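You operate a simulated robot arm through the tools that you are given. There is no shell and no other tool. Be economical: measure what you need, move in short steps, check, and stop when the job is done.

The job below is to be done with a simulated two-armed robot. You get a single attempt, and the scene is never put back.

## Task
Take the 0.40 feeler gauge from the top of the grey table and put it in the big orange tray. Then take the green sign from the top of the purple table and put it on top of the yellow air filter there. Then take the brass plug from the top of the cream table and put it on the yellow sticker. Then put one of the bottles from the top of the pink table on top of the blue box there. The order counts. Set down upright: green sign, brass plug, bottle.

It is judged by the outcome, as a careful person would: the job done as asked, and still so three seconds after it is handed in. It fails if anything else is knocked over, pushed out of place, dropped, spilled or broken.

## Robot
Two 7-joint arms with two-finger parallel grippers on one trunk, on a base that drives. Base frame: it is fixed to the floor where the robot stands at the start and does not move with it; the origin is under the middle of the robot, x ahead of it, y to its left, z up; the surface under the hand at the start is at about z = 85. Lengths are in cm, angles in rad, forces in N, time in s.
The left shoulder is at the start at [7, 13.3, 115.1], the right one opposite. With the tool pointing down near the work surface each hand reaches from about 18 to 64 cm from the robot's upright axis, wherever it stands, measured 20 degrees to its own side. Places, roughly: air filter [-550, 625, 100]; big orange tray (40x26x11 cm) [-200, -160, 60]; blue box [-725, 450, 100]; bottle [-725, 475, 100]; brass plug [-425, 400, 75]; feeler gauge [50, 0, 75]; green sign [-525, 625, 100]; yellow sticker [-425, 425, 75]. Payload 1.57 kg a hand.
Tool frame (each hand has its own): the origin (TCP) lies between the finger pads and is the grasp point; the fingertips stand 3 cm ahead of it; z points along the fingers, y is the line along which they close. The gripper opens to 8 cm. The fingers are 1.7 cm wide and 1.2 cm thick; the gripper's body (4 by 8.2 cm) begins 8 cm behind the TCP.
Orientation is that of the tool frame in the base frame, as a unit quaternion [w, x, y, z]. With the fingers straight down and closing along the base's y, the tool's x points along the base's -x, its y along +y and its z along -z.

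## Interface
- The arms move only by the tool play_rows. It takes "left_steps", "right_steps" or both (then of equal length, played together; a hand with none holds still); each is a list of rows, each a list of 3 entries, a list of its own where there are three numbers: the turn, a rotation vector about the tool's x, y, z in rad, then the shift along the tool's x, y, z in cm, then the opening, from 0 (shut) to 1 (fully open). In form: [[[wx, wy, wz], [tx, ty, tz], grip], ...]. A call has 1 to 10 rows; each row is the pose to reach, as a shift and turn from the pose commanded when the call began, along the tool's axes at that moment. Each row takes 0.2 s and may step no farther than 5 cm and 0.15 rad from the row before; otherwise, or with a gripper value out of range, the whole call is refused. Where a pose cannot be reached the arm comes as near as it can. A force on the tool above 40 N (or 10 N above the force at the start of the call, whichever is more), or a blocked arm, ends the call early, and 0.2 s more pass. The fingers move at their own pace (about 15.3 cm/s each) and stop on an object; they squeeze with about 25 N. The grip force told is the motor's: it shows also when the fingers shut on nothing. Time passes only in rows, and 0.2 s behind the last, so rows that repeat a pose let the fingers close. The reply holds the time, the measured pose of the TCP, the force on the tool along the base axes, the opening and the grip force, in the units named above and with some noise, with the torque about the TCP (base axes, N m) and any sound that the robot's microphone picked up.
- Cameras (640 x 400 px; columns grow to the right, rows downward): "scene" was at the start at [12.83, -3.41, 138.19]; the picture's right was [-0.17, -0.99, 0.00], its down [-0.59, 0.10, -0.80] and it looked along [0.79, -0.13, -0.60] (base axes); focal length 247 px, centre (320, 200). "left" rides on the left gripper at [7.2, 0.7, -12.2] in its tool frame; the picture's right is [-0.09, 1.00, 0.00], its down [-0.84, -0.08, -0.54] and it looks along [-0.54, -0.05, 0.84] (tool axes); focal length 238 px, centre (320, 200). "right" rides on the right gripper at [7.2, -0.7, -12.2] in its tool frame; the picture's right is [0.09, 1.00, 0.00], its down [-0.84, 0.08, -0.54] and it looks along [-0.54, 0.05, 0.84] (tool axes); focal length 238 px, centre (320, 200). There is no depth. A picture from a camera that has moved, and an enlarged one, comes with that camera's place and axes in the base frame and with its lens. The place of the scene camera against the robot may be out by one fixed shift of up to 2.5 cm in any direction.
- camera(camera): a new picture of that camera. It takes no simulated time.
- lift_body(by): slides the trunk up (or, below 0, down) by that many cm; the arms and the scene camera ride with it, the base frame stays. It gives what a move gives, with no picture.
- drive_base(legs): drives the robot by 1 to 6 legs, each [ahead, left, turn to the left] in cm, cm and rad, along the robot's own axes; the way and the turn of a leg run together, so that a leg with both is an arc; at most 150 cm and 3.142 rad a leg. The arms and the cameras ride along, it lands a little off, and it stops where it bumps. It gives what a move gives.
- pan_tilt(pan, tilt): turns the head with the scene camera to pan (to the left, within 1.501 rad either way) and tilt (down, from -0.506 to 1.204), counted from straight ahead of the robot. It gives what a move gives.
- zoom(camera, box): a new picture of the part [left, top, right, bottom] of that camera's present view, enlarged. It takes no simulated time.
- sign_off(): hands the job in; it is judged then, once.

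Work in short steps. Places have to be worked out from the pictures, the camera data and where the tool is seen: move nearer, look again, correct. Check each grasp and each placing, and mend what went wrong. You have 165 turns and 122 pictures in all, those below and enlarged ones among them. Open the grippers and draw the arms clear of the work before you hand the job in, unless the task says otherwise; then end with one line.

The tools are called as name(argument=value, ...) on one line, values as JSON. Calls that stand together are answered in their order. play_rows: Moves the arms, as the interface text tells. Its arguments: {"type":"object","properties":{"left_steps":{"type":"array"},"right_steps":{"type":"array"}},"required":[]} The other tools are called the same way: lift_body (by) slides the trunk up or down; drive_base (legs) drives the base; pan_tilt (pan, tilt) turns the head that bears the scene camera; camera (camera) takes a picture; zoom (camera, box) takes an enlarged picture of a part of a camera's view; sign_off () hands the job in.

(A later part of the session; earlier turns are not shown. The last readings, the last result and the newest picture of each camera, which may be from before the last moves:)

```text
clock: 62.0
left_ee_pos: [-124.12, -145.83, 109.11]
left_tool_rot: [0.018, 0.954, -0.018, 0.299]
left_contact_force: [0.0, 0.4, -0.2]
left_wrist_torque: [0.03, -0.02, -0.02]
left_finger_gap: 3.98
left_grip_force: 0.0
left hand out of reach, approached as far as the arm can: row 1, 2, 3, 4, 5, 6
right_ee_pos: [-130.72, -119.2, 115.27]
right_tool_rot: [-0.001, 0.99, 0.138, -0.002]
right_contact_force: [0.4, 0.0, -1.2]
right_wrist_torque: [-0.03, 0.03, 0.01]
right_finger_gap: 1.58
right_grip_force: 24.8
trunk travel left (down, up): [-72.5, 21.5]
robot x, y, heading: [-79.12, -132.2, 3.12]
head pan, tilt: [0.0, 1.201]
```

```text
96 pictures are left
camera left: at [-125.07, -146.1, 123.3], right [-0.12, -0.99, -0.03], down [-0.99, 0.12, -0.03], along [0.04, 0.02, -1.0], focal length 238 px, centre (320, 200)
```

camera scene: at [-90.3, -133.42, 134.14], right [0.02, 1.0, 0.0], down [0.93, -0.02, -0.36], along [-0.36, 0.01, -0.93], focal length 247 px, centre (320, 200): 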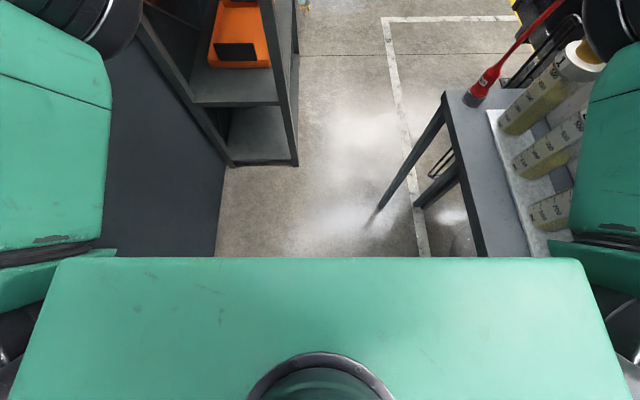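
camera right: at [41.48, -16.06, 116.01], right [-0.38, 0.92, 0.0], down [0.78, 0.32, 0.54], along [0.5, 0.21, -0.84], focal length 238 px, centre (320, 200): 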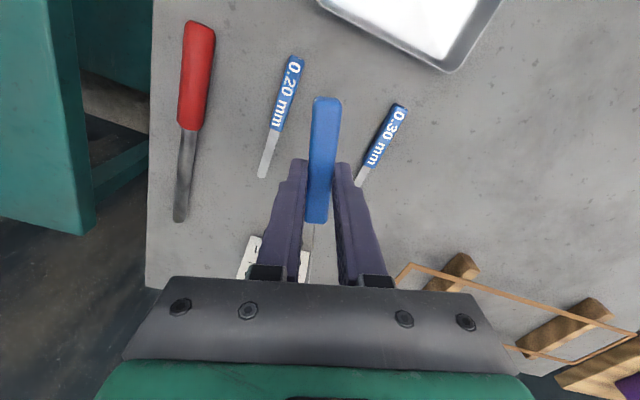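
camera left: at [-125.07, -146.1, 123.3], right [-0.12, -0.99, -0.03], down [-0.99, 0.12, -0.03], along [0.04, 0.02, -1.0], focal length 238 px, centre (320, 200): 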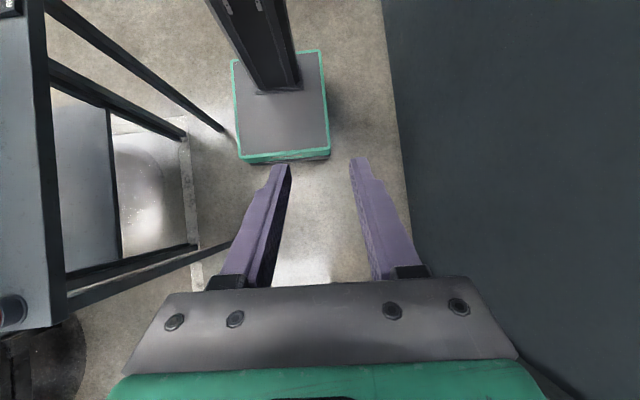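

My base is about 42×44 cm, so the gap is passable with the arms stretched forward and raised. I'll straighten the left hand and raise the trunk 20 cm to clear the cylinders.

play_rows(left_steps=[[[0, -0.14, 0], [0, 0, 0], 0.5], [[0, -0.28, 0], [0, 0, 0], 0.5], [[0, -0.42, 0], [0, 0, 0], 0.5], [[0, -0.56, 0], [0, 0, 0], 0.5], [[0, -0.7, 0], [0, 0, 0], 0.5], [[0, -0.7, 0], [-2, 0, -2], 0.5], [[0, -0.7, 0], [-2, 0, -2], 0.5]])

lift_body(by=20)

drive_base(legs=[[0, -7, 0.02], [40, 0, 0]])

pan_tilt(pan=0.0, tilt=1.1)

camera(camera="scene")

```text
clock: 63.6
left_ee_pos: [-127.15, -145.66, 109.77]
left_tool_rot: [0.011, 0.998, -0.024, -0.048]
left_contact_force: [0.4, 0.0, -1.3]
left_wrist_torque: [0.02, -0.01, 0.01]
left_finger_gap: 4.01
left_grip_force: 0.1
right_ee_pos: [-130.75, -119.09, 115.34]
right_tool_rot: [0.0, 0.99, 0.138, -0.001]
right_contact_force: [0.8, 0.9, -0.3]
right_wrist_torque: [-0.01, 0.0, 0.01]
right_finger_gap: 1.61
right_grip_force: 24.8
trunk travel left (down, up): [-72.5, 21.5]
robot x, y, heading: [-78.91, -131.55, 3.123]
head pan, tilt: [0.0, 1.201]
```

```text
clock: 65.7
left_ee_pos: [-127.09, -145.67, 129.69]
left_tool_rot: [0.011, 0.999, -0.024, -0.047]
left_contact_force: [-0.4, -0.4, -0.7]
left_wrist_torque: [0.0, -0.02, -0.01]
left_finger_gap: 4.01
left_grip_force: 0.0
right_ee_pos: [-130.79, -119.09, 135.35]
right_tool_rot: [0.0, 0.99, 0.138, -0.001]
right_contact_force: [0.4, -0.7, -0.1]
right_wrist_torque: [0.0, 0.01, 0.0]
right_finger_gap: 1.61
right_grip_force: 25.1
trunk travel left (down, up): [-92.5, 1.5]
robot x, y, heading: [-79.11, -131.75, 3.122]
head pan, tilt: [0.0, 1.201]
```

```text
clock: 68.6
left_ee_pos: [-161.64, -139.94, 129.57]
left_tool_rot: [0.014, 0.999, -0.008, -0.039]
left_contact_force: [-0.3, -0.8, -0.3]
left_wrist_torque: [-0.02, -0.02, 0.0]
left_finger_gap: 4.01
left_grip_force: 0.1
right_ee_pos: [-166.48, -113.6, 135.32]
right_tool_rot: [0.0, 0.989, 0.15, 0.0]
right_contact_force: [1.1, -0.2, -0.9]
right_wrist_torque: [-0.02, 0.0, -0.02]
right_finger_gap: 1.58
right_grip_force: 25.1
trunk travel left (down, up): [-92.5, 1.5]
robot x, y, heading: [-114.29, -124.7, -3.134]
head pan, tilt: [0.0, 1.201]
stopped in leg 2: the force on the tool passed its limit at 104 N (the readings are from after the stop); the commanded pose is now the measured one
```

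```text
clock: 69.2
left_ee_pos: [-161.7, -139.82, 129.56]
left_tool_rot: [0.014, 0.999, -0.009, -0.04]
left_contact_force: [-0.3, 1.2, 0.5]
left_wrist_torque: [0.02, 0.0, -0.03]
left_finger_gap: 4.02
left_grip_force: 0.1
right_ee_pos: [-166.62, -113.44, 135.38]
right_tool_rot: [0.0, 0.989, 0.15, 0.0]
right_contact_force: [0.4, 0.2, -0.6]
right_wrist_torque: [0.03, 0.01, -0.02]
right_finger_gap: 1.58
right_grip_force: 25.1
trunk travel left (down, up): [-92.5, 1.5]
robot x, y, heading: [-114.34, -124.7, -3.134]
head pan, tilt: [0.0, 1.1]
```

```text
95 pictures are left
camera scene: at [-126.41, -126.86, 154.73], right [0.0, 1.0, 0.0], down [0.89, 0.0, -0.45], along [-0.45, 0.0, -0.89], focal length 247 px, centre (320, 200)
```

scene: 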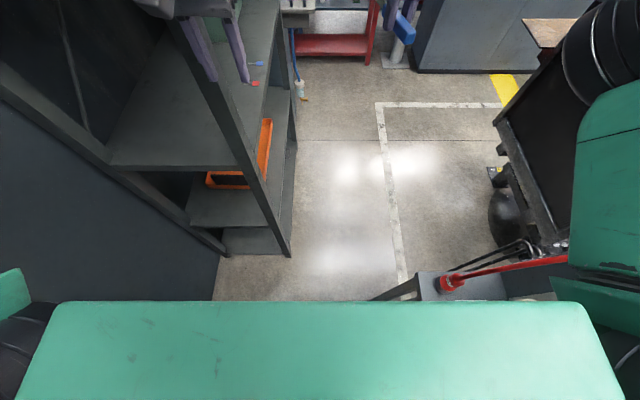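

The left hand brushed the shelf upright. The gauge is still held. I'll back off a few cm, then bring the left hand inward and re-look.

drive_base(legs=[[-6, 0, 0]])

play_rows(left_steps=[[[0, 0, 0], [0, -3, 0], 0], [[0, 0, 0], [0, -6, 0], 0], [[0, 0, 0], [0, -9, 0], 0], [[0, 0, 0], [0, -11, 0], 0], [[0, 0, 0], [0, -11, 0], 0]], right_steps=[[[0, 0, 0], [0, -1, 0], 0], [[0, 0, 0], [0, -2, 0], 0], [[0, 0, 0], [0, -3, 0], 0], [[0, 0, 0], [0, -4, 0], 0], [[0, 0, 0], [0, -4, 0], 0]])

pan_tilt(pan=0.0, tilt=0.7)

camera(camera="scene")

```text
clock: 70.2
left_ee_pos: [-156.98, -139.9, 129.12]
left_tool_rot: [0.014, 0.999, -0.008, -0.034]
left_contact_force: [-1.7, 0.5, -1.1]
left_wrist_torque: [0.0, -0.1, 0.0]
left_finger_gap: 3.98
left_grip_force: 0.1
right_ee_pos: [-161.89, -113.42, 134.58]
right_tool_rot: [0.001, 0.989, 0.151, 0.004]
right_contact_force: [-1.0, -0.1, -1.7]
right_wrist_torque: [0.01, -0.08, 0.0]
right_finger_gap: 1.61
right_grip_force: 24.9
trunk travel left (down, up): [-92.5, 1.5]
robot x, y, heading: [-108.71, -124.8, -3.134]
head pan, tilt: [0.0, 1.1]
```

```text
clock: 71.4
left_ee_pos: [-155.55, -128.87, 129.26]
left_tool_rot: [0.014, 0.999, -0.008, -0.039]
left_contact_force: [0.0, -0.4, 0.8]
left_wrist_torque: [-0.01, 0.03, -0.01]
left_finger_gap: 0.0
left_grip_force: 21.1
right_ee_pos: [-160.05, -110.31, 134.61]
right_tool_rot: [0.0, 0.989, 0.15, -0.001]
right_contact_force: [-0.4, -0.2, -0.2]
right_wrist_torque: [-0.02, -0.03, 0.0]
right_finger_gap: 1.63
right_grip_force: 24.9
right hand out of reach, approached as far as the arm can: row 1, 2, 3, 4, 5
trunk travel left (down, up): [-92.5, 1.5]
robot x, y, heading: [-108.6, -124.43, -3.135]
head pan, tilt: [0.0, 1.1]
```

```text
clock: 72.3
left_ee_pos: [-155.65, -129.01, 129.15]
left_tool_rot: [0.013, 0.999, -0.008, -0.039]
left_contact_force: [-0.1, 0.9, 0.8]
left_wrist_torque: [0.0, 0.01, -0.01]
left_finger_gap: 0.0
left_grip_force: 21.4
right_ee_pos: [-160.01, -110.27, 134.45]
right_tool_rot: [-0.001, 0.989, 0.149, -0.001]
right_contact_force: [-0.3, 0.0, -0.4]
right_wrist_torque: [-0.01, -0.03, -0.05]
right_finger_gap: 1.59
right_grip_force: 25.2
trunk travel left (down, up): [-92.5, 1.5]
robot x, y, heading: [-108.41, -125.16, -3.137]
head pan, tilt: [0.0, 0.7]
```

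```text
94 pictures are left
camera scene: at [-122.77, -126.86, 157.72], right [0.0, 1.0, 0.0], down [0.65, 0.0, -0.76], along [-0.76, 0.0, -0.65], focal length 247 px, centre (320, 200)
```

scene: 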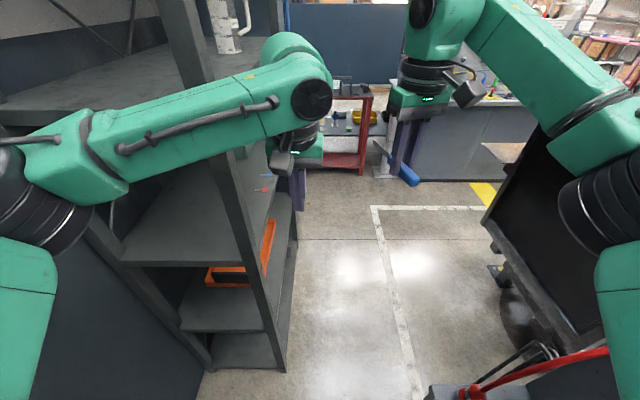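

The elbows stand out about 33 cm each side. A diagonal path of heading ≈2.58 through (-148, -115) should clear both the shelf upright and the cart. First I'll move to (-100, -145), turn right and look.

drive_base(legs=[[-8.5, 19, 0], [0, 0, -0.566]])

pan_tilt(pan=0.0, tilt=0.9)

camera(camera="scene")

```text
clock: 75.5
left_ee_pos: [-142.07, -122.62, 129.13]
left_tool_rot: [0.001, 0.958, -0.283, -0.041]
left_contact_force: [0.1, -0.3, -0.1]
left_wrist_torque: [0.0, -0.01, 0.03]
left_finger_gap: 0.0
left_grip_force: 21.3
right_ee_pos: [-135.88, -104.39, 134.72]
right_tool_rot: [-0.001, 0.992, -0.128, 0.0]
right_contact_force: [1.0, -0.5, -1.5]
right_wrist_torque: [0.03, 0.01, 0.02]
right_finger_gap: 1.59
right_grip_force: 24.8
trunk travel left (down, up): [-92.5, 1.5]
robot x, y, heading: [-100.04, -144.03, 2.587]
head pan, tilt: [0.0, 0.7]
```

```text
clock: 76.2
left_ee_pos: [-142.05, -122.47, 129.17]
left_tool_rot: [0.002, 0.958, -0.282, -0.041]
left_contact_force: [0.0, -0.8, 0.0]
left_wrist_torque: [-0.03, 0.04, 0.03]
left_finger_gap: 0.0
left_grip_force: 20.9
right_ee_pos: [-135.88, -104.33, 134.6]
right_tool_rot: [0.0, 0.992, -0.128, -0.002]
right_contact_force: [-0.2, 0.5, 0.3]
right_wrist_torque: [0.01, -0.05, 0.02]
right_finger_gap: 1.59
right_grip_force: 24.7
trunk travel left (down, up): [-92.5, 1.5]
robot x, y, heading: [-99.86, -143.85, 2.59]
head pan, tilt: [0.0, 0.901]
```

```text
93 pictures are left
camera scene: at [-111.25, -139.26, 156.13], right [0.52, 0.85, 0.0], down [0.67, -0.41, -0.62], along [-0.53, 0.33, -0.78], focal length 247 px, centre (320, 200)
```

scene: 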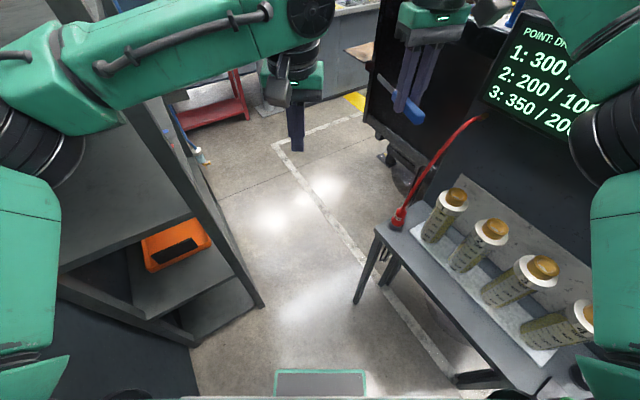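

Elbows too wide for a forward pass. Instead I'll back through the gap facing +x, so the elbows trail and clear afterwards. First I'll straighten to heading π at about (-106, -130), then draw the hands in.

drive_base(legs=[[0, 0, 0.55], [6, -14, 0]])

play_rows(left_steps=[[[0, 0, 0], [3, 2, -1], 0], [[0, 0, 0], [6, 4, -2], 0], [[0, 0, 0], [9, 5, -3], 0], [[0, 0, 0], [12, 6, -4], 0], [[0, 0, 0], [12, 6, -5], 0]], right_steps=[[[0, 0, 0], [3, 0, 0], 0], [[0, 0, 0], [6, 0, 0], 0], [[0, 0, 0], [9, 0, 0], 0], [[0, 0, 0], [12, 0, 0], 0], [[0, 0, 0], [15, 0, 0], 0]])

camera(camera="scene")

```text
clock: 79.1
left_ee_pos: [-152.88, -134.1, 129.26]
left_tool_rot: [0.012, 0.999, -0.011, -0.04]
left_contact_force: [0.5, 0.8, -0.4]
left_wrist_torque: [0.01, -0.03, 0.0]
left_finger_gap: 0.0
left_grip_force: 21.5
right_ee_pos: [-157.14, -115.51, 134.79]
right_tool_rot: [-0.001, 0.989, 0.146, 0.0]
right_contact_force: [0.2, 0.0, 0.4]
right_wrist_torque: [0.03, 0.01, 0.0]
right_finger_gap: 1.61
right_grip_force: 25.0
trunk travel left (down, up): [-92.5, 1.5]
robot x, y, heading: [-105.98, -129.82, 3.147]
head pan, tilt: [0.0, 0.901]
```

```text
clock: 80.3
left_ee_pos: [-140.58, -140.04, 133.58]
left_tool_rot: [0.013, 0.999, -0.012, -0.04]
left_contact_force: [-0.1, -0.2, 0.2]
left_wrist_torque: [-0.02, 0.01, 0.02]
left_finger_gap: 0.0
left_grip_force: 21.4
right_ee_pos: [-142.49, -110.73, 134.53]
right_tool_rot: [0.001, 0.989, 0.146, -0.002]
right_contact_force: [0.2, -0.2, -0.2]
right_wrist_torque: [0.0, 0.04, 0.02]
right_finger_gap: 1.61
right_grip_force: 24.9
trunk travel left (down, up): [-92.5, 1.5]
robot x, y, heading: [-105.86, -130.09, 3.143]
head pan, tilt: [0.0, 0.901]
```

```text
92 pictures are left
camera scene: at [-118.86, -131.87, 156.15], right [0.0, 1.0, 0.0], down [0.78, 0.0, -0.62], along [-0.62, 0.0, -0.78], focal length 247 px, centre (320, 200)
```

scene: 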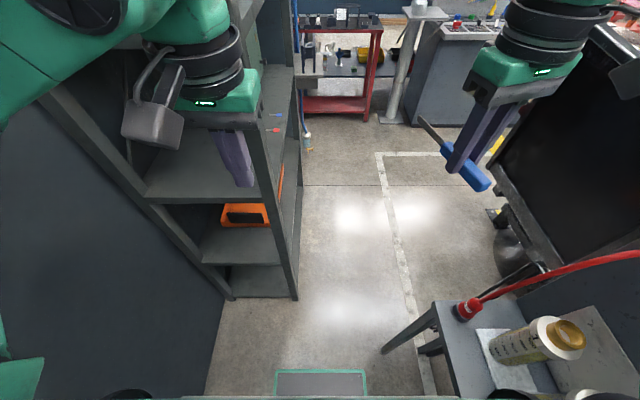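

A better idea: use the shelf's open end, with the robot facing the wall and the right arm reaching sideways toward -x. I'll turn left to heading ≈-1.75 and then test the arm posture in the corridor.

drive_base(legs=[[-10, 0, 0], [0, 0, 1.39]])

play_rows(left_steps=[[[0, 0, 0], [3, 1, -1], 0], [[0, 0, 0], [6, 2, -2], 0], [[0, 0, 0], [9, 3, -3], 0], [[0, 0, 0], [11, 4, -4], 0], [[0, 0, 0], [12, 5, -4], 0]], right_steps=[[[0, 0, 0.14], [0, -4, 0], 0], [[0, 0, 0.28], [1, -8, 0], 0], [[0, 0, 0.42], [2, -12, 0], 0], [[0, 0, 0.56], [3.5, -16, 0], 0], [[0, 0, 0.7], [5, -20, 0], 0]])

pan_tilt(pan=-1.3, tilt=0.6)

camera(camera="scene")

```text
clock: 84.8
left_ee_pos: [-93.5, -166.44, 133.44]
left_tool_rot: [0.035, 0.784, 0.619, -0.022]
left_contact_force: [1.4, 0.4, 0.2]
left_wrist_torque: [0.0, 0.0, -0.01]
left_finger_gap: 0.0
left_grip_force: 21.1
right_ee_pos: [-122.35, -162.21, 134.54]
right_tool_rot: [0.0, 0.677, 0.736, 0.0]
right_contact_force: [-0.3, 0.3, -0.4]
right_wrist_torque: [-0.02, -0.02, -0.01]
right_finger_gap: 1.62
right_grip_force: 25.0
trunk travel left (down, up): [-92.5, 1.5]
robot x, y, heading: [-95.71, -130.09, -1.783]
head pan, tilt: [0.0, 0.901]
```

```text
clock: 86.0
left_ee_pos: [-85.95, -155.38, 136.74]
left_tool_rot: [0.036, 0.784, 0.619, -0.022]
left_contact_force: [0.4, 0.8, -0.6]
left_wrist_torque: [-0.03, 0.01, 0.01]
left_finger_gap: 0.01
left_grip_force: 21.4
right_ee_pos: [-143.06, -158.67, 134.49]
right_tool_rot: [0.001, 0.888, 0.459, -0.001]
right_contact_force: [0.8, 1.0, -0.2]
right_wrist_torque: [-0.03, 0.02, 0.0]
right_finger_gap: 1.6
right_grip_force: 25.5
trunk travel left (down, up): [-92.5, 1.5]
robot x, y, heading: [-95.47, -129.94, -1.782]
head pan, tilt: [0.0, 0.901]
```

```text
clock: 87.5
left_ee_pos: [-85.82, -155.58, 136.59]
left_tool_rot: [0.035, 0.784, 0.62, -0.022]
left_contact_force: [0.4, -0.3, -0.2]
left_wrist_torque: [0.01, -0.03, 0.01]
left_finger_gap: 0.0
left_grip_force: 21.5
right_ee_pos: [-142.71, -159.17, 134.39]
right_tool_rot: [0.001, 0.888, 0.459, 0.0]
right_contact_force: [0.2, 0.7, -0.4]
right_wrist_torque: [0.02, 0.02, 0.02]
right_finger_gap: 1.6
right_grip_force: 25.6
trunk travel left (down, up): [-92.5, 1.5]
robot x, y, heading: [-96.04, -130.13, -1.786]
head pan, tilt: [-1.3, 0.6]
```

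```text
91 pictures are left
camera scene: at [-106.42, -137.38, 158.6], right [-0.06, 1.0, 0.0], down [0.56, 0.03, -0.82], along [-0.82, -0.05, -0.57], focal length 247 px, centre (320, 200)
```

scene: 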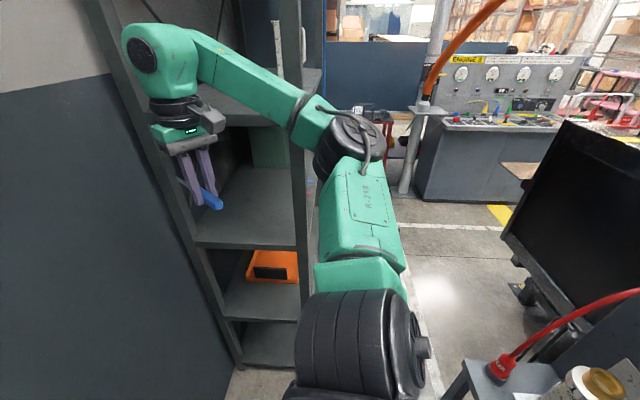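

The tray is seen on its shelf and the right arm reaches toward -x. I'll yaw the right hand to point along -x, keeping its place.

play_rows(right_steps=[[[0, 0, 0.14], [0, 0, 0], 0], [[0, 0, 0.28], [0, 0, 0], 0], [[0, 0, 0.42], [0, 0, 0], 0], [[0, 0, 0.56], [0, 0, 0], 0], [[0, 0, 0.7], [0, 0, 0], 0], [[0, 0, 0.84], [0, 0, 0], 0], [[0, 0, 0.95], [0, 0, 0], 0], [[0, 0, 0.95], [0, 0, 0], 0]])

play_rows(right_steps=[[[0, -0.14, 0], [0, 0, 0], 0], [[0, -0.28, 0], [0, 0, 0], 0], [[0, -0.42, 0], [0, 0, 0], 0], [[0, -0.56, 0], [0, 0, 0], 0], [[0, -0.7, 0], [0, 0, 0], 0], [[0, -0.84, 0], [0, 0, 0], 0], [[0, -0.95, 0], [0, 0, 0], 0], [[0, -0.95, 0], [0, 0, 0], 0]])

camera(camera="scene")

```text
clock: 89.3
left_ee_pos: [-85.82, -155.54, 136.69]
left_tool_rot: [0.035, 0.784, 0.62, -0.022]
left_contact_force: [0.4, -1.4, 0.4]
left_wrist_torque: [-0.03, -0.01, -0.01]
left_finger_gap: 0.0
left_grip_force: 21.3
right_ee_pos: [-142.71, -158.94, 134.63]
right_tool_rot: [0.002, 1.0, 0.001, 0.0]
right_contact_force: [0.7, -0.3, -1.5]
right_wrist_torque: [-0.01, 0.02, 0.0]
right_finger_gap: 1.6
right_grip_force: 24.8
trunk travel left (down, up): [-92.5, 1.5]
robot x, y, heading: [-95.72, -130.3, -1.783]
head pan, tilt: [-1.3, 0.6]
```

```text
clock: 91.1
left_ee_pos: [-85.87, -155.59, 136.42]
left_tool_rot: [0.035, 0.784, 0.62, -0.022]
left_contact_force: [-0.3, -0.4, 1.1]
left_wrist_torque: [0.01, 0.01, 0.06]
left_finger_gap: 0.0
left_grip_force: 21.0
right_ee_pos: [-142.57, -158.96, 134.49]
right_tool_rot: [0.002, 0.889, 0.002, -0.458]
right_contact_force: [0.6, 0.3, -0.3]
right_wrist_torque: [0.0, -0.03, -0.01]
right_finger_gap: 1.6
right_grip_force: 25.0
trunk travel left (down, up): [-92.5, 1.5]
robot x, y, heading: [-95.49, -129.98, -1.785]
head pan, tilt: [-1.3, 0.6]
```

```text
90 pictures are left
camera scene: at [-106.42, -137.36, 158.6], right [-0.06, 1.0, 0.0], down [0.56, 0.03, -0.82], along [-0.82, -0.05, -0.57], focal length 247 px, centre (320, 200)
```

scene: 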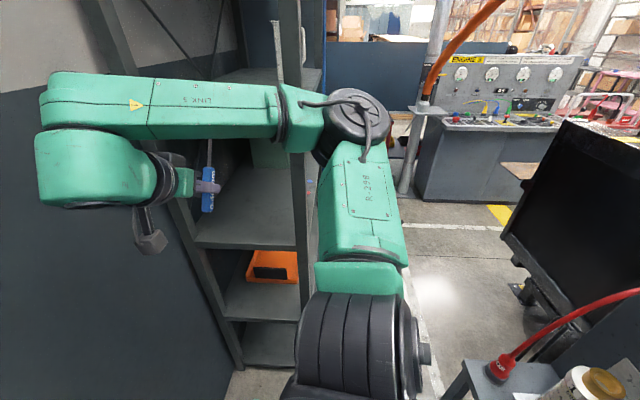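

The posture works, but the arm must be nearly straight to clear the upright. I'll move the robot back to about (-62, -150), then extend the arm there in free space.

drive_base(legs=[[0, 36, 0], [13, 0, 0]])

play_rows(right_steps=[[[0, 0, 0], [-2.3, -1.5, 3.3], 0], [[0, 0, 0], [-4.6, -3, 6.6], 0], [[0, 0, 0], [-6.9, -4.5, 9.9], 0], [[0, 0, 0], [-9.2, -6, 13.2], 0], [[0, 0, 0], [-11.5, -7.5, 16.5], 0], [[0, 0, 0], [-13.8, -9, 19.8], 0], [[0, 0, 0], [-16.1, -10.5, 23.1], 0], [[0, 0, 0], [-18.4, -12, 26.4], 0]])

camera(camera="scene")

```text
clock: 94.3
left_ee_pos: [-53.18, -175.45, 136.71]
left_tool_rot: [0.036, 0.784, 0.619, -0.024]
left_contact_force: [0.0, 0.1, 0.5]
left_wrist_torque: [-0.01, 0.01, 0.05]
left_finger_gap: 0.01
left_grip_force: 21.2
right_ee_pos: [-110.01, -178.93, 134.69]
right_tool_rot: [0.003, 0.889, 0.0, -0.458]
right_contact_force: [0.0, 0.2, 0.1]
right_wrist_torque: [-0.02, -0.02, 0.03]
right_finger_gap: 1.6
right_grip_force: 24.7
trunk travel left (down, up): [-92.5, 1.5]
robot x, y, heading: [-63.19, -150.48, -1.781]
head pan, tilt: [-1.3, 0.6]
```

```text
clock: 96.1
left_ee_pos: [-53.61, -175.95, 136.73]
left_tool_rot: [0.036, 0.783, 0.62, -0.022]
left_contact_force: [0.6, 0.1, 0.0]
left_wrist_torque: [-0.02, -0.01, -0.05]
left_finger_gap: 0.0
left_grip_force: 21.3
right_ee_pos: [-142.55, -167.3, 134.22]
right_tool_rot: [0.003, 0.889, 0.002, -0.457]
right_contact_force: [0.2, 0.5, -0.7]
right_wrist_torque: [0.01, 0.0, -0.01]
right_finger_gap: 1.61
right_grip_force: 25.1
right hand out of reach, approached as far as the arm can: row 1, 2
trunk travel left (down, up): [-92.5, 1.5]
robot x, y, heading: [-63.07, -150.46, -1.784]
head pan, tilt: [-1.3, 0.6]
```

```text
89 pictures are left
camera scene: at [-74.09, -157.7, 158.59], right [-0.06, 1.0, 0.0], down [0.56, 0.03, -0.82], along [-0.82, -0.05, -0.57], focal length 247 px, centre (320, 200)
```

scene: 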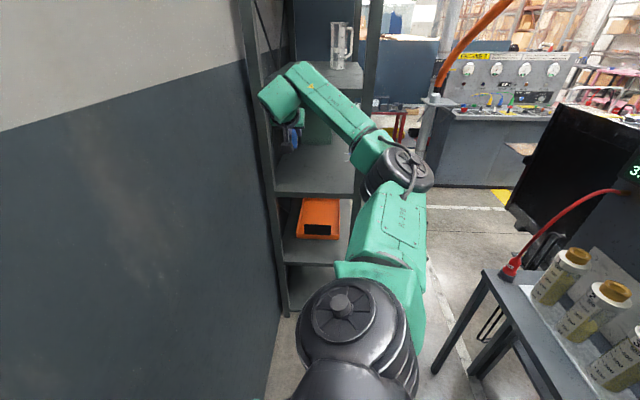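

The tray front is at x≈-189, y -178 to -152, and the opening is z 50–96. I'll extend the arm a bit more, then lower the trunk so the TCP is at z≈70.

play_rows(right_steps=[[[0, -0.05, 0], [-2, -1, 3], 0], [[0, -0.1, 0], [-4, -2, 5.5], 0], [[0, -0.1, 0], [-5, -3, 7], 0], [[0, -0.1, 0], [-5, -3, 7], 0]])

lift_body(by=-63)

pan_tilt(pan=-1.3, tilt=0.15)

camera(camera="scene")

camera(camera="right")

```text
clock: 97.1
left_ee_pos: [-53.33, -175.9, 136.64]
left_tool_rot: [0.035, 0.784, 0.619, -0.023]
left_contact_force: [0.6, 0.7, -0.8]
left_wrist_torque: [0.01, 0.01, -0.02]
left_finger_gap: 0.0
left_grip_force: 21.6
right_ee_pos: [-151.02, -164.59, 134.17]
right_tool_rot: [0.002, 0.865, 0.002, -0.502]
right_contact_force: [-0.3, 0.4, -1.1]
right_wrist_torque: [0.01, -0.02, 0.02]
right_finger_gap: 1.59
right_grip_force: 24.7
trunk travel left (down, up): [-92.5, 1.5]
robot x, y, heading: [-63.24, -150.56, -1.783]
head pan, tilt: [-1.3, 0.6]
```

```text
refused: -63 is not a number from -40 to 40
```

```text
clock: 98.0
left_ee_pos: [-53.39, -175.89, 136.62]
left_tool_rot: [0.036, 0.784, 0.62, -0.022]
left_contact_force: [-0.3, 0.2, -0.1]
left_wrist_torque: [-0.04, 0.04, -0.03]
left_finger_gap: 0.03
left_grip_force: 21.2
right_ee_pos: [-151.08, -164.77, 134.22]
right_tool_rot: [0.002, 0.865, 0.002, -0.501]
right_contact_force: [-0.4, 0.3, -0.4]
right_wrist_torque: [0.03, 0.0, -0.01]
right_finger_gap: 1.6
right_grip_force: 25.3
trunk travel left (down, up): [-92.5, 1.5]
robot x, y, heading: [-62.96, -150.4, -1.783]
head pan, tilt: [-1.3, 0.15]
```

```text
88 pictures are left
camera scene: at [-74.38, -157.78, 162.74], right [-0.06, 1.0, 0.0], down [0.15, 0.01, -0.99], along [-0.99, -0.06, -0.15], focal length 247 px, centre (320, 200)
```

scene: 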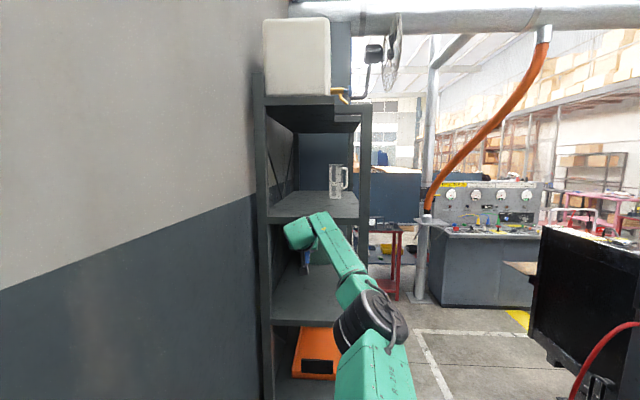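

```text
87 pictures are left
camera right: at [-136.9, -164.02, 133.91], right [0.05, -1.0, -0.08], down [0.05, -0.07, 1.0], along [-1.0, -0.05, 0.05], focal length 238 px, centre (320, 200)
```

right: 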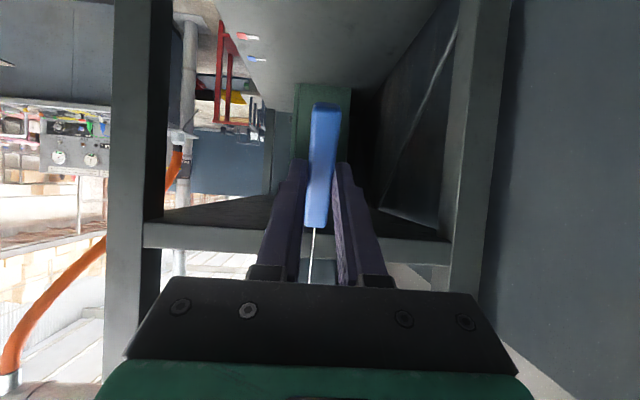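

The hand is centred on the opening. I'll lower the trunk in two steps and look with the wrist camera.

lift_body(by=-40)

lift_body(by=-22)

camera(camera="right")

camera(camera="scene")

```text
clock: 101.8
left_ee_pos: [-53.35, -176.08, 96.61]
left_tool_rot: [0.035, 0.784, 0.62, -0.022]
left_contact_force: [0.2, 0.4, 0.0]
left_wrist_torque: [0.02, -0.01, 0.02]
left_finger_gap: 0.01
left_grip_force: 21.7
right_ee_pos: [-151.13, -164.62, 94.14]
right_tool_rot: [0.003, 0.865, 0.002, -0.501]
right_contact_force: [-0.3, -0.3, 0.2]
right_wrist_torque: [0.0, 0.0, -0.02]
right_finger_gap: 1.59
right_grip_force: 24.8
trunk travel left (down, up): [-52.5, 41.5]
robot x, y, heading: [-63.29, -150.41, -1.78]
head pan, tilt: [-1.3, 0.15]
```

```text
clock: 104.1
left_ee_pos: [-53.34, -176.06, 74.57]
left_tool_rot: [0.035, 0.783, 0.62, -0.022]
left_contact_force: [-0.1, 0.2, 0.6]
left_wrist_torque: [0.02, -0.02, -0.02]
left_finger_gap: 0.01
left_grip_force: 20.9
right_ee_pos: [-151.05, -164.66, 72.19]
right_tool_rot: [0.002, 0.865, 0.002, -0.502]
right_contact_force: [-0.7, 1.3, -0.5]
right_wrist_torque: [0.0, -0.02, 0.0]
right_finger_gap: 1.59
right_grip_force: 25.0
trunk travel left (down, up): [-30.5, 63.5]
robot x, y, heading: [-63.57, -150.45, -1.782]
head pan, tilt: [-1.3, 0.15]
```

```text
86 pictures are left
camera right: at [-136.88, -164.01, 71.92], right [0.05, -1.0, -0.08], down [0.05, -0.07, 1.0], along [-1.0, -0.05, 0.05], focal length 238 px, centre (320, 200)
```

right: 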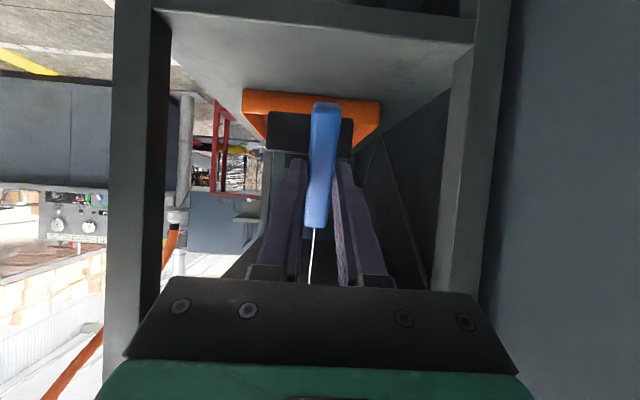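

```text
85 pictures are left
camera scene: at [-74.36, -157.77, 100.75], right [-0.06, 1.0, 0.0], down [0.15, 0.01, -0.99], along [-0.99, -0.06, -0.15], focal length 247 px, centre (320, 200)
```

scene: 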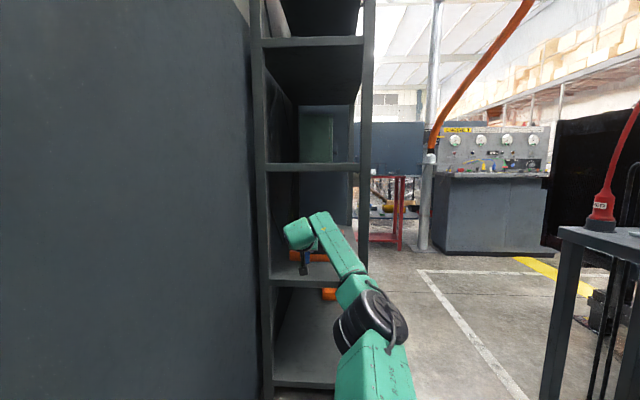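

The alignment with the tray is good. I'll strafe toward the shelf so that the TCP stops at about x=-188, then check the elbow's clearance from the upright.

drive_base(legs=[[7.8, -36.2, 0]])

pan_tilt(pan=-1.3, tilt=0.5)

camera(camera="scene")

camera(camera="right")

```text
clock: 106.5
left_ee_pos: [-91.24, -175.76, 74.67]
left_tool_rot: [0.036, 0.786, 0.617, -0.022]
left_contact_force: [-0.6, -0.5, 0.6]
left_wrist_torque: [-0.03, -0.01, 0.01]
left_finger_gap: 0.02
left_grip_force: 21.4
right_ee_pos: [-188.83, -163.84, 72.14]
right_tool_rot: [0.0, 0.866, -0.002, -0.501]
right_contact_force: [-0.7, 0.7, -0.8]
right_wrist_torque: [0.01, 0.0, -0.02]
right_finger_gap: 1.6
right_grip_force: 25.4
trunk travel left (down, up): [-30.5, 63.5]
robot x, y, heading: [-100.89, -150.0, -1.791]
head pan, tilt: [-1.3, 0.15]
```

```text
clock: 107.3
left_ee_pos: [-91.31, -175.74, 74.66]
left_tool_rot: [0.036, 0.786, 0.617, -0.022]
left_contact_force: [-0.2, 0.1, -0.2]
left_wrist_torque: [0.01, 0.01, -0.03]
left_finger_gap: 0.01
left_grip_force: 21.0
right_ee_pos: [-188.84, -163.79, 72.15]
right_tool_rot: [-0.001, 0.865, -0.002, -0.501]
right_contact_force: [0.1, -0.3, -0.3]
right_wrist_torque: [-0.02, -0.02, 0.0]
right_finger_gap: 1.59
right_grip_force: 25.4
trunk travel left (down, up): [-30.5, 63.5]
robot x, y, heading: [-101.15, -150.0, -1.787]
head pan, tilt: [-1.3, 0.499]
```

```text
84 pictures are left
camera scene: at [-111.88, -157.41, 97.51], right [-0.05, 1.0, 0.0], down [0.48, 0.03, -0.88], along [-0.88, -0.05, -0.48], focal length 247 px, centre (320, 200)
```

scene: 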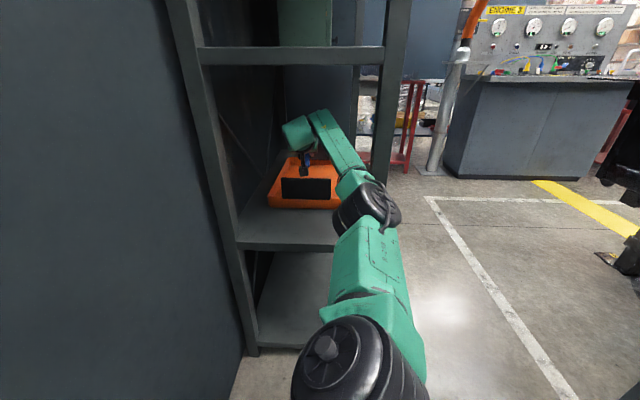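

```text
83 pictures are left
camera right: at [-174.63, -163.26, 71.91], right [0.04, -1.0, -0.08], down [0.05, -0.08, 1.0], along [-1.0, -0.05, 0.05], focal length 238 px, centre (320, 200)
```

right: 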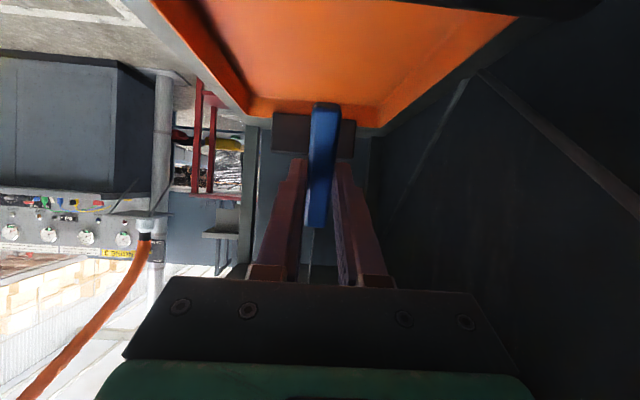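

The hand is over the tray's front rim. I'll extend the arm up to 8 cm more toward -x rather than drive, which keeps the elbow away from the upright.

play_rows(right_steps=[[[0, 0, 0], [-1, 0, 1.73], 0], [[0, 0, 0], [-2, 0, 3.46], 0], [[0, 0, 0], [-3, 0, 5.2], 0], [[0, 0, 0], [-4, 0, 6.9], 0], [[0, 0, 0], [-4, 0, 6.9], 0]])

camera(camera="scene")

```text
clock: 108.5
left_ee_pos: [-91.21, -175.77, 74.65]
left_tool_rot: [0.035, 0.786, 0.617, -0.021]
left_contact_force: [-0.1, 0.2, -0.8]
left_wrist_torque: [0.01, 0.01, 0.01]
left_finger_gap: 0.0
left_grip_force: 21.1
right_ee_pos: [-191.83, -163.41, 71.06]
right_tool_rot: [0.002, 0.867, -0.001, -0.499]
right_contact_force: [0.6, 0.5, -0.4]
right_wrist_torque: [-0.01, 0.01, 0.01]
right_finger_gap: 1.59
right_grip_force: 24.4
right hand out of reach, approached as far as the arm can: row 2, 3, 4, 5
trunk travel left (down, up): [-30.5, 63.5]
robot x, y, heading: [-100.82, -149.76, -1.789]
head pan, tilt: [-1.3, 0.499]
```

```text
82 pictures are left
camera scene: at [-111.93, -157.43, 97.5], right [-0.05, 1.0, 0.0], down [0.48, 0.03, -0.88], along [-0.88, -0.05, -0.48], focal length 247 px, centre (320, 200)
```

scene: 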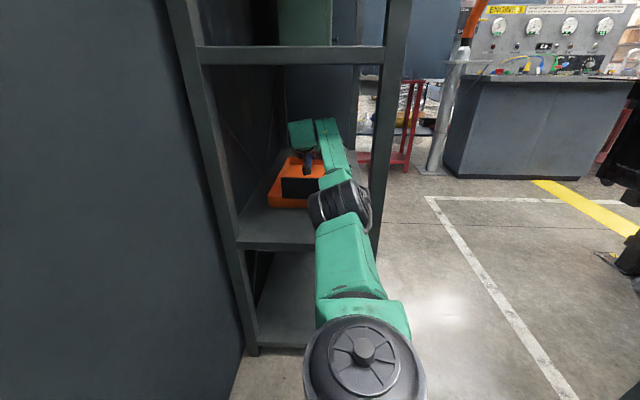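

The arm is now straight, and the elbow is inward and clear. I'll strafe 6 cm further in (-x) with 1 cm toward the wall.

drive_base(legs=[[2.3, -5.6, 0]])

camera(camera="scene")

camera(camera="right")

```text
clock: 109.5
left_ee_pos: [-97.25, -176.66, 74.57]
left_tool_rot: [0.035, 0.786, 0.617, -0.023]
left_contact_force: [-0.7, -0.4, -0.6]
left_wrist_torque: [0.0, -0.01, -0.01]
left_finger_gap: 0.0
left_grip_force: 21.3
right_ee_pos: [-197.91, -164.43, 71.01]
right_tool_rot: [0.004, 0.867, 0.001, -0.498]
right_contact_force: [1.6, 0.5, -0.2]
right_wrist_torque: [0.04, 0.0, 0.01]
right_finger_gap: 1.62
right_grip_force: 24.8
trunk travel left (down, up): [-30.5, 63.5]
robot x, y, heading: [-107.2, -151.46, -1.788]
head pan, tilt: [-1.3, 0.499]
```

```text
81 pictures are left
camera scene: at [-117.99, -158.44, 97.49], right [-0.05, 1.0, 0.0], down [0.48, 0.03, -0.88], along [-0.88, -0.05, -0.48], focal length 247 px, centre (320, 200)
```

scene: 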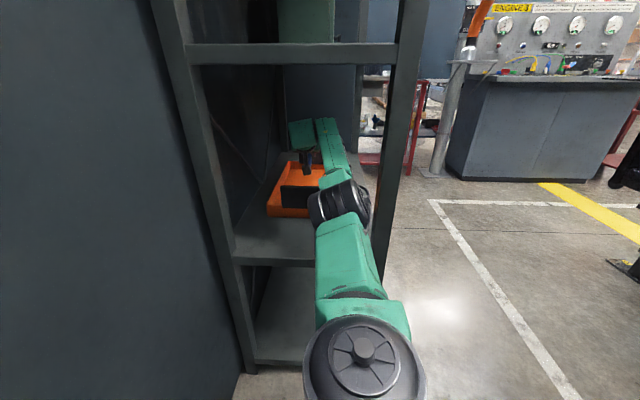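

```text
80 pictures are left
camera right: at [-183.68, -163.83, 70.88], right [0.05, -1.0, -0.08], down [0.05, -0.07, 1.0], along [-1.0, -0.05, 0.04], focal length 238 px, centre (320, 200)
```

right: 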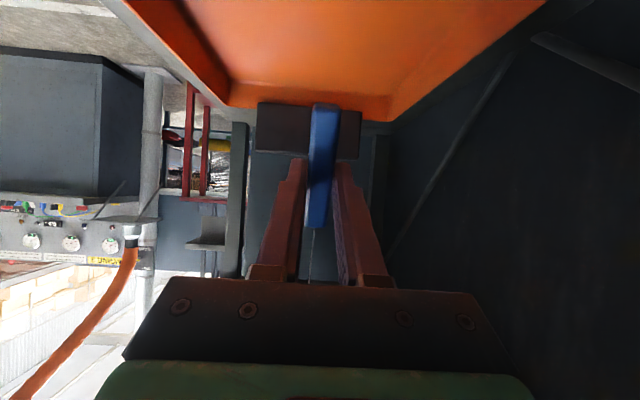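

The gauge is over the tray interior, about 5 cm past the front rim. I'll lower the trunk 5.5 cm so the drop is small.

lift_body(by=-5.5)

zoom(camera="scene", box=[230, 80, 390, 260])

```text
clock: 110.2
left_ee_pos: [-96.93, -176.67, 70.37]
left_tool_rot: [0.035, 0.786, 0.617, -0.024]
left_contact_force: [-0.6, 0.6, 0.9]
left_wrist_torque: [-0.02, 0.02, 0.01]
left_finger_gap: 0.01
left_grip_force: 21.6
right_ee_pos: [-197.72, -164.52, 67.79]
right_tool_rot: [0.01, 0.863, -0.002, -0.506]
right_contact_force: [7.4, 0.5, 10.0]
right_wrist_torque: [0.0, -1.82, 0.2]
right_finger_gap: 1.6
right_grip_force: 25.6
trunk travel left (down, up): [-26.3, 67.7]
robot x, y, heading: [-106.83, -150.88, -1.784]
head pan, tilt: [-1.3, 0.499]
stopped: the force on the tool passed its limit at 49 N (the readings are from after the stop); the commanded pose is now the measured one
```

```text
2.22 times, centred on (310, 170) of scene
camera zoom: at [-117.66, -158.36, 93.29], right [-0.05, 1.0, 0.0], down [0.48, 0.02, -0.88], along [-0.88, -0.05, -0.48], focal length 549 px, centre (342, 267)
```

zoom: 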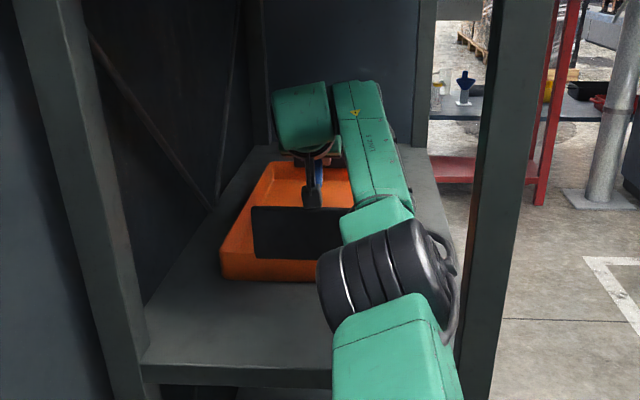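

The wrist camera touched the tray's black front plate. I'll raise 1.5 cm and release here; the drop is small.

lift_body(by=2)

play_rows(right_steps=[[[0, 0, 0], [0, 0, 0], 0.25], [[0, 0, 0], [0, 0, 0], 0.4], [[0, 0, 0], [0, 0, 0], 0.5], [[0, 0, 0], [0, 0, 0], 0.5]])

camera(camera="right")

zoom(camera="scene", box=[230, 80, 390, 260])

```text
clock: 110.9
left_ee_pos: [-97.37, -176.75, 72.44]
left_tool_rot: [0.036, 0.786, 0.617, -0.023]
left_contact_force: [0.2, -0.6, 0.4]
left_wrist_torque: [0.01, 0.03, -0.03]
left_finger_gap: 0.0
left_grip_force: 21.6
right_ee_pos: [-197.93, -164.55, 69.51]
right_tool_rot: [0.008, 0.863, -0.002, -0.504]
right_contact_force: [0.4, -0.3, -0.8]
right_wrist_torque: [0.01, 0.0, -0.01]
right_finger_gap: 1.61
right_grip_force: 25.3
trunk travel left (down, up): [-28.3, 65.7]
robot x, y, heading: [-107.28, -151.16, -1.792]
head pan, tilt: [-1.3, 0.499]
```

```text
clock: 111.9
left_ee_pos: [-97.21, -176.85, 72.39]
left_tool_rot: [0.035, 0.786, 0.617, -0.022]
left_contact_force: [0.0, 0.0, -0.3]
left_wrist_torque: [-0.01, -0.01, 0.01]
left_finger_gap: 0.01
left_grip_force: 21.4
right_ee_pos: [-197.88, -164.63, 69.46]
right_tool_rot: [0.008, 0.863, -0.001, -0.505]
right_contact_force: [-0.5, 0.0, -0.1]
right_wrist_torque: [0.02, -0.04, -0.01]
right_finger_gap: 3.99
right_grip_force: 0.1
trunk travel left (down, up): [-28.3, 65.7]
robot x, y, heading: [-106.87, -150.77, -1.788]
head pan, tilt: [-1.3, 0.499]
```

```text
78 pictures are left
camera right: at [-183.71, -163.85, 69.15], right [0.05, -1.0, -0.06], down [0.06, -0.06, 1.0], along [-1.0, -0.06, 0.06], focal length 238 px, centre (320, 200)
```

right: 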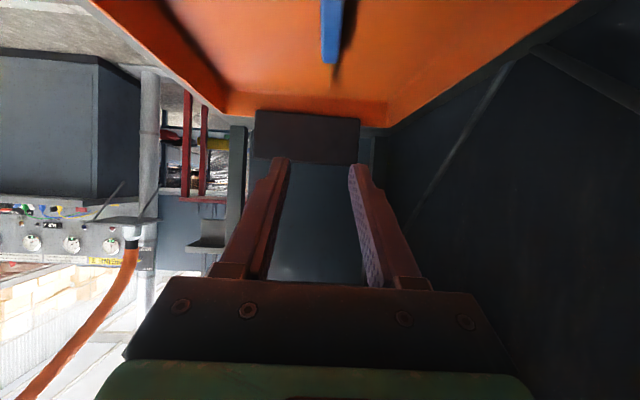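

```text
2.22 times, centred on (310, 170) of scene
camera zoom: at [-117.92, -158.42, 95.29], right [-0.05, 1.0, 0.0], down [0.48, 0.02, -0.88], along [-0.88, -0.05, -0.48], focal length 549 px, centre (342, 267)
```

zoom: 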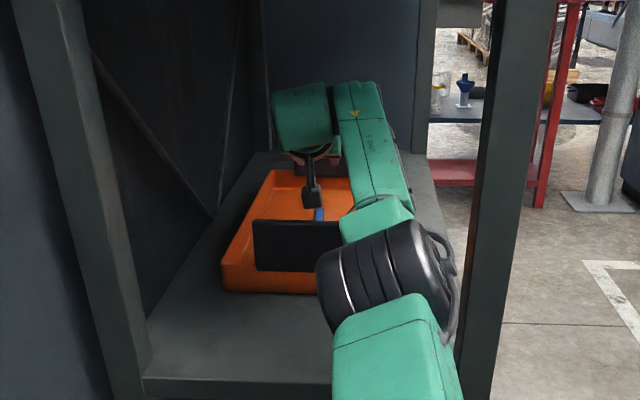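

The gauge lies inside the tray. I'll raise a little and strafe back out along the same line.

lift_body(by=2.5)

drive_base(legs=[[-9.8, 43, 0]])

zoom(camera="scene", box=[230, 120, 390, 260])

```text
clock: 112.6
left_ee_pos: [-97.22, -176.72, 74.87]
left_tool_rot: [0.035, 0.786, 0.617, -0.022]
left_contact_force: [-0.2, 0.0, 0.7]
left_wrist_torque: [0.01, -0.02, -0.02]
left_finger_gap: 0.01
left_grip_force: 21.3
right_ee_pos: [-197.96, -164.49, 72.01]
right_tool_rot: [0.008, 0.863, -0.001, -0.505]
right_contact_force: [-0.2, 0.1, 0.1]
right_wrist_torque: [0.0, -0.02, -0.01]
right_finger_gap: 4.02
right_grip_force: 0.0
trunk travel left (down, up): [-30.8, 63.2]
robot x, y, heading: [-106.83, -151.03, -1.787]
head pan, tilt: [-1.3, 0.499]
```

```text
clock: 115.3
left_ee_pos: [-53.79, -176.46, 74.89]
left_tool_rot: [0.035, 0.786, 0.617, -0.022]
left_contact_force: [0.1, -0.1, -0.2]
left_wrist_torque: [0.02, -0.01, 0.01]
left_finger_gap: 0.0
left_grip_force: 21.1
right_ee_pos: [-154.47, -164.11, 72.04]
right_tool_rot: [0.008, 0.863, -0.002, -0.505]
right_contact_force: [0.1, 0.4, -0.3]
right_wrist_torque: [0.01, 0.03, -0.02]
right_finger_gap: 4.0
right_grip_force: 0.0
trunk travel left (down, up): [-30.8, 63.2]
robot x, y, heading: [-63.43, -150.64, -1.794]
head pan, tilt: [-1.3, 0.499]
```

```text
2.86 times, centred on (310, 190) of scene
camera zoom: at [-74.4, -158.14, 97.8], right [-0.05, 1.0, 0.0], down [0.48, 0.02, -0.88], along [-0.88, -0.04, -0.48], focal length 706 px, centre (349, 229)
```

zoom: 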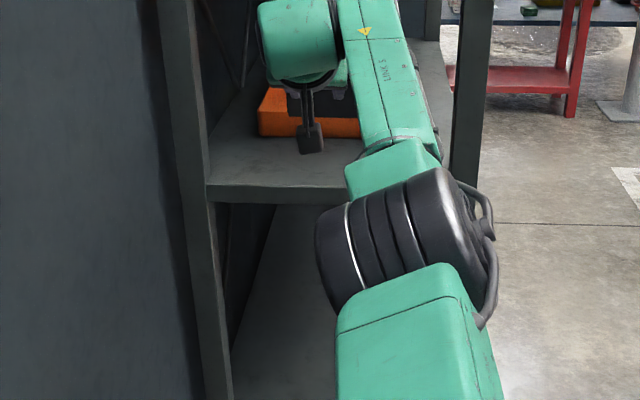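

The first part is done. Next I'll raise the trunk and fold the right arm back to a tool-down travelling pose.

lift_body(by=40)

play_rows(right_steps=[[[0, 0, 0], [2, 0, -3.5], 0.5], [[0, 0.12, 0], [4, 0, -7], 0.5], [[0, 0.24, 0], [6, 0, -10.5], 0.5], [[0, 0.38, 0], [8, 0, -14], 0.5], [[0, 0.52, 0], [10, 0, -17.5], 0.5], [[0, 0.66, 0], [12, 0, -21], 0.5], [[0, 0.8, 0], [14, 0, -24], 0.5], [[0, 0.93, 0], [16, 0, -27], 0.5], [[0, 1.06, 0], [18, 0, -30], 0.5], [[0, 1.06, 0], [18, 0, -30], 0.5]])

play_rows(right_steps=[[[0, 0, -0.14], [0, 3, 0], 0.5], [[0, 0, -0.28], [0, 6, 0], 0.5], [[0, 0, -0.42], [2, 6, 0], 0.5], [[0, 0, -0.56], [5, 6, 0], 0.5], [[0, 0, -0.7], [8, 6, 0], 0.5], [[0, 0, -0.84], [11, 5, 0], 0.5], [[0, 0, -0.98], [14, 4, 0], 0.5], [[0, 0, -1.12], [17, 3, 0], 0.5], [[0, 0, -1.26], [20, 3, 0], 0.5], [[0, 0, -1.38], [23, 3, 0], 0.5]])

```text
clock: 119.1
left_ee_pos: [-53.83, -176.52, 114.87]
left_tool_rot: [0.036, 0.787, 0.616, -0.022]
left_contact_force: [-0.2, -0.6, 0.0]
left_wrist_torque: [-0.01, 0.0, 0.01]
left_finger_gap: 0.0
left_grip_force: 21.3
right_ee_pos: [-154.42, -164.11, 111.95]
right_tool_rot: [0.008, 0.863, -0.002, -0.504]
right_contact_force: [-0.4, -0.5, -1.1]
right_wrist_torque: [0.01, -0.02, -0.02]
right_finger_gap: 3.98
right_grip_force: 0.1
trunk travel left (down, up): [-70.8, 23.2]
robot x, y, heading: [-63.81, -150.95, -1.788]
head pan, tilt: [-1.3, 0.499]
```

```text
clock: 121.3
left_ee_pos: [-53.75, -176.49, 114.87]
left_tool_rot: [0.035, 0.786, 0.617, -0.022]
left_contact_force: [-0.2, 0.8, 0.8]
left_wrist_torque: [0.02, 0.03, 0.02]
left_finger_gap: 0.02
left_grip_force: 21.5
right_ee_pos: [-119.54, -164.07, 111.01]
right_tool_rot: [0.008, 1.0, 0.003, 0.002]
right_contact_force: [0.7, -0.3, -0.6]
right_wrist_torque: [0.01, 0.02, 0.0]
right_finger_gap: 3.98
right_grip_force: 0.1
trunk travel left (down, up): [-70.8, 23.2]
robot x, y, heading: [-63.62, -150.79, -1.789]
head pan, tilt: [-1.3, 0.499]
```

```text
clock: 123.5
left_ee_pos: [-53.72, -176.64, 114.92]
left_tool_rot: [0.035, 0.786, 0.617, -0.021]
left_contact_force: [0.0, -0.3, 0.5]
left_wrist_torque: [0.06, 0.02, 0.01]
left_finger_gap: 0.0
left_grip_force: 21.6
right_ee_pos: [-96.26, -167.01, 111.13]
right_tool_rot: [0.006, 0.768, 0.64, -0.004]
right_contact_force: [0.0, 0.4, 0.3]
right_wrist_torque: [-0.04, 0.02, -0.03]
right_finger_gap: 3.98
right_grip_force: 0.2
trunk travel left (down, up): [-70.8, 23.2]
robot x, y, heading: [-63.3, -150.98, -1.793]
head pan, tilt: [-1.3, 0.499]
```

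Everything is clear. I'll go back out of the corridor the way I came, to about (-20, 20), and turn to face +y.

drive_base(legs=[[0, 0, 0.19], [0, 42, 0], [-140, 0, 0], [-35, 0, 0], [0, 0, -2.9]])

pan_tilt(pan=0.3, tilt=0.3)

camera(camera="scene")

```text
clock: 142.0
left_ee_pos: [-33.5, 42.02, 114.99]
left_tool_rot: [-0.015, 0.764, -0.643, -0.039]
left_contact_force: [-1.5, 0.6, 0.4]
left_wrist_torque: [0.01, 0.0, 0.01]
left_finger_gap: 0.0
left_grip_force: 21.1
right_ee_pos: [9.4, 50.3, 111.12]
right_tool_rot: [-0.002, 0.782, -0.623, -0.007]
right_contact_force: [-0.3, -0.1, 0.7]
right_wrist_torque: [-0.01, -0.04, 0.03]
right_finger_gap: 4.0
right_grip_force: 0.2
trunk travel left (down, up): [-70.8, 23.2]
robot x, y, heading: [-13.77, 22.39, 1.757]
head pan, tilt: [-1.3, 0.499]
```

```text
clock: 143.7
left_ee_pos: [-33.43, 41.93, 114.91]
left_tool_rot: [-0.015, 0.764, -0.644, -0.039]
left_contact_force: [0.6, 0.3, 0.7]
left_wrist_torque: [0.0, 0.01, 0.01]
left_finger_gap: 0.0
left_grip_force: 21.1
right_ee_pos: [9.43, 50.31, 111.11]
right_tool_rot: [-0.002, 0.784, -0.621, -0.008]
right_contact_force: [0.5, 0.2, -0.8]
right_wrist_torque: [-0.01, 0.02, -0.01]
right_finger_gap: 3.99
right_grip_force: 0.0
trunk travel left (down, up): [-70.8, 23.2]
robot x, y, heading: [-14.65, 22.13, 1.766]
head pan, tilt: [0.3, 0.3]
```

```text
75 pictures are left
camera scene: at [-20.39, 33.58, 139.63], right [0.88, 0.47, 0.0], down [0.14, -0.26, -0.96], along [-0.45, 0.84, -0.3], focal length 247 px, centre (320, 200)
```

scene: 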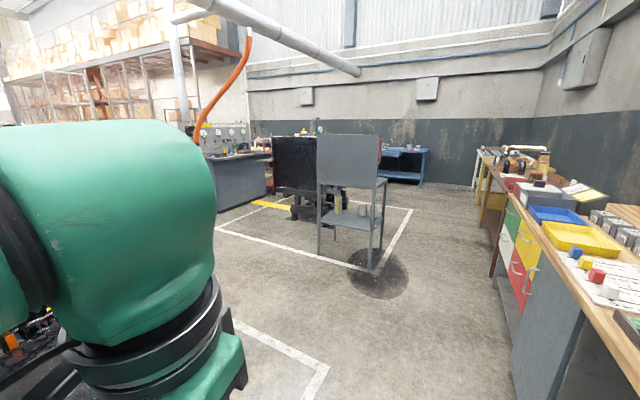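

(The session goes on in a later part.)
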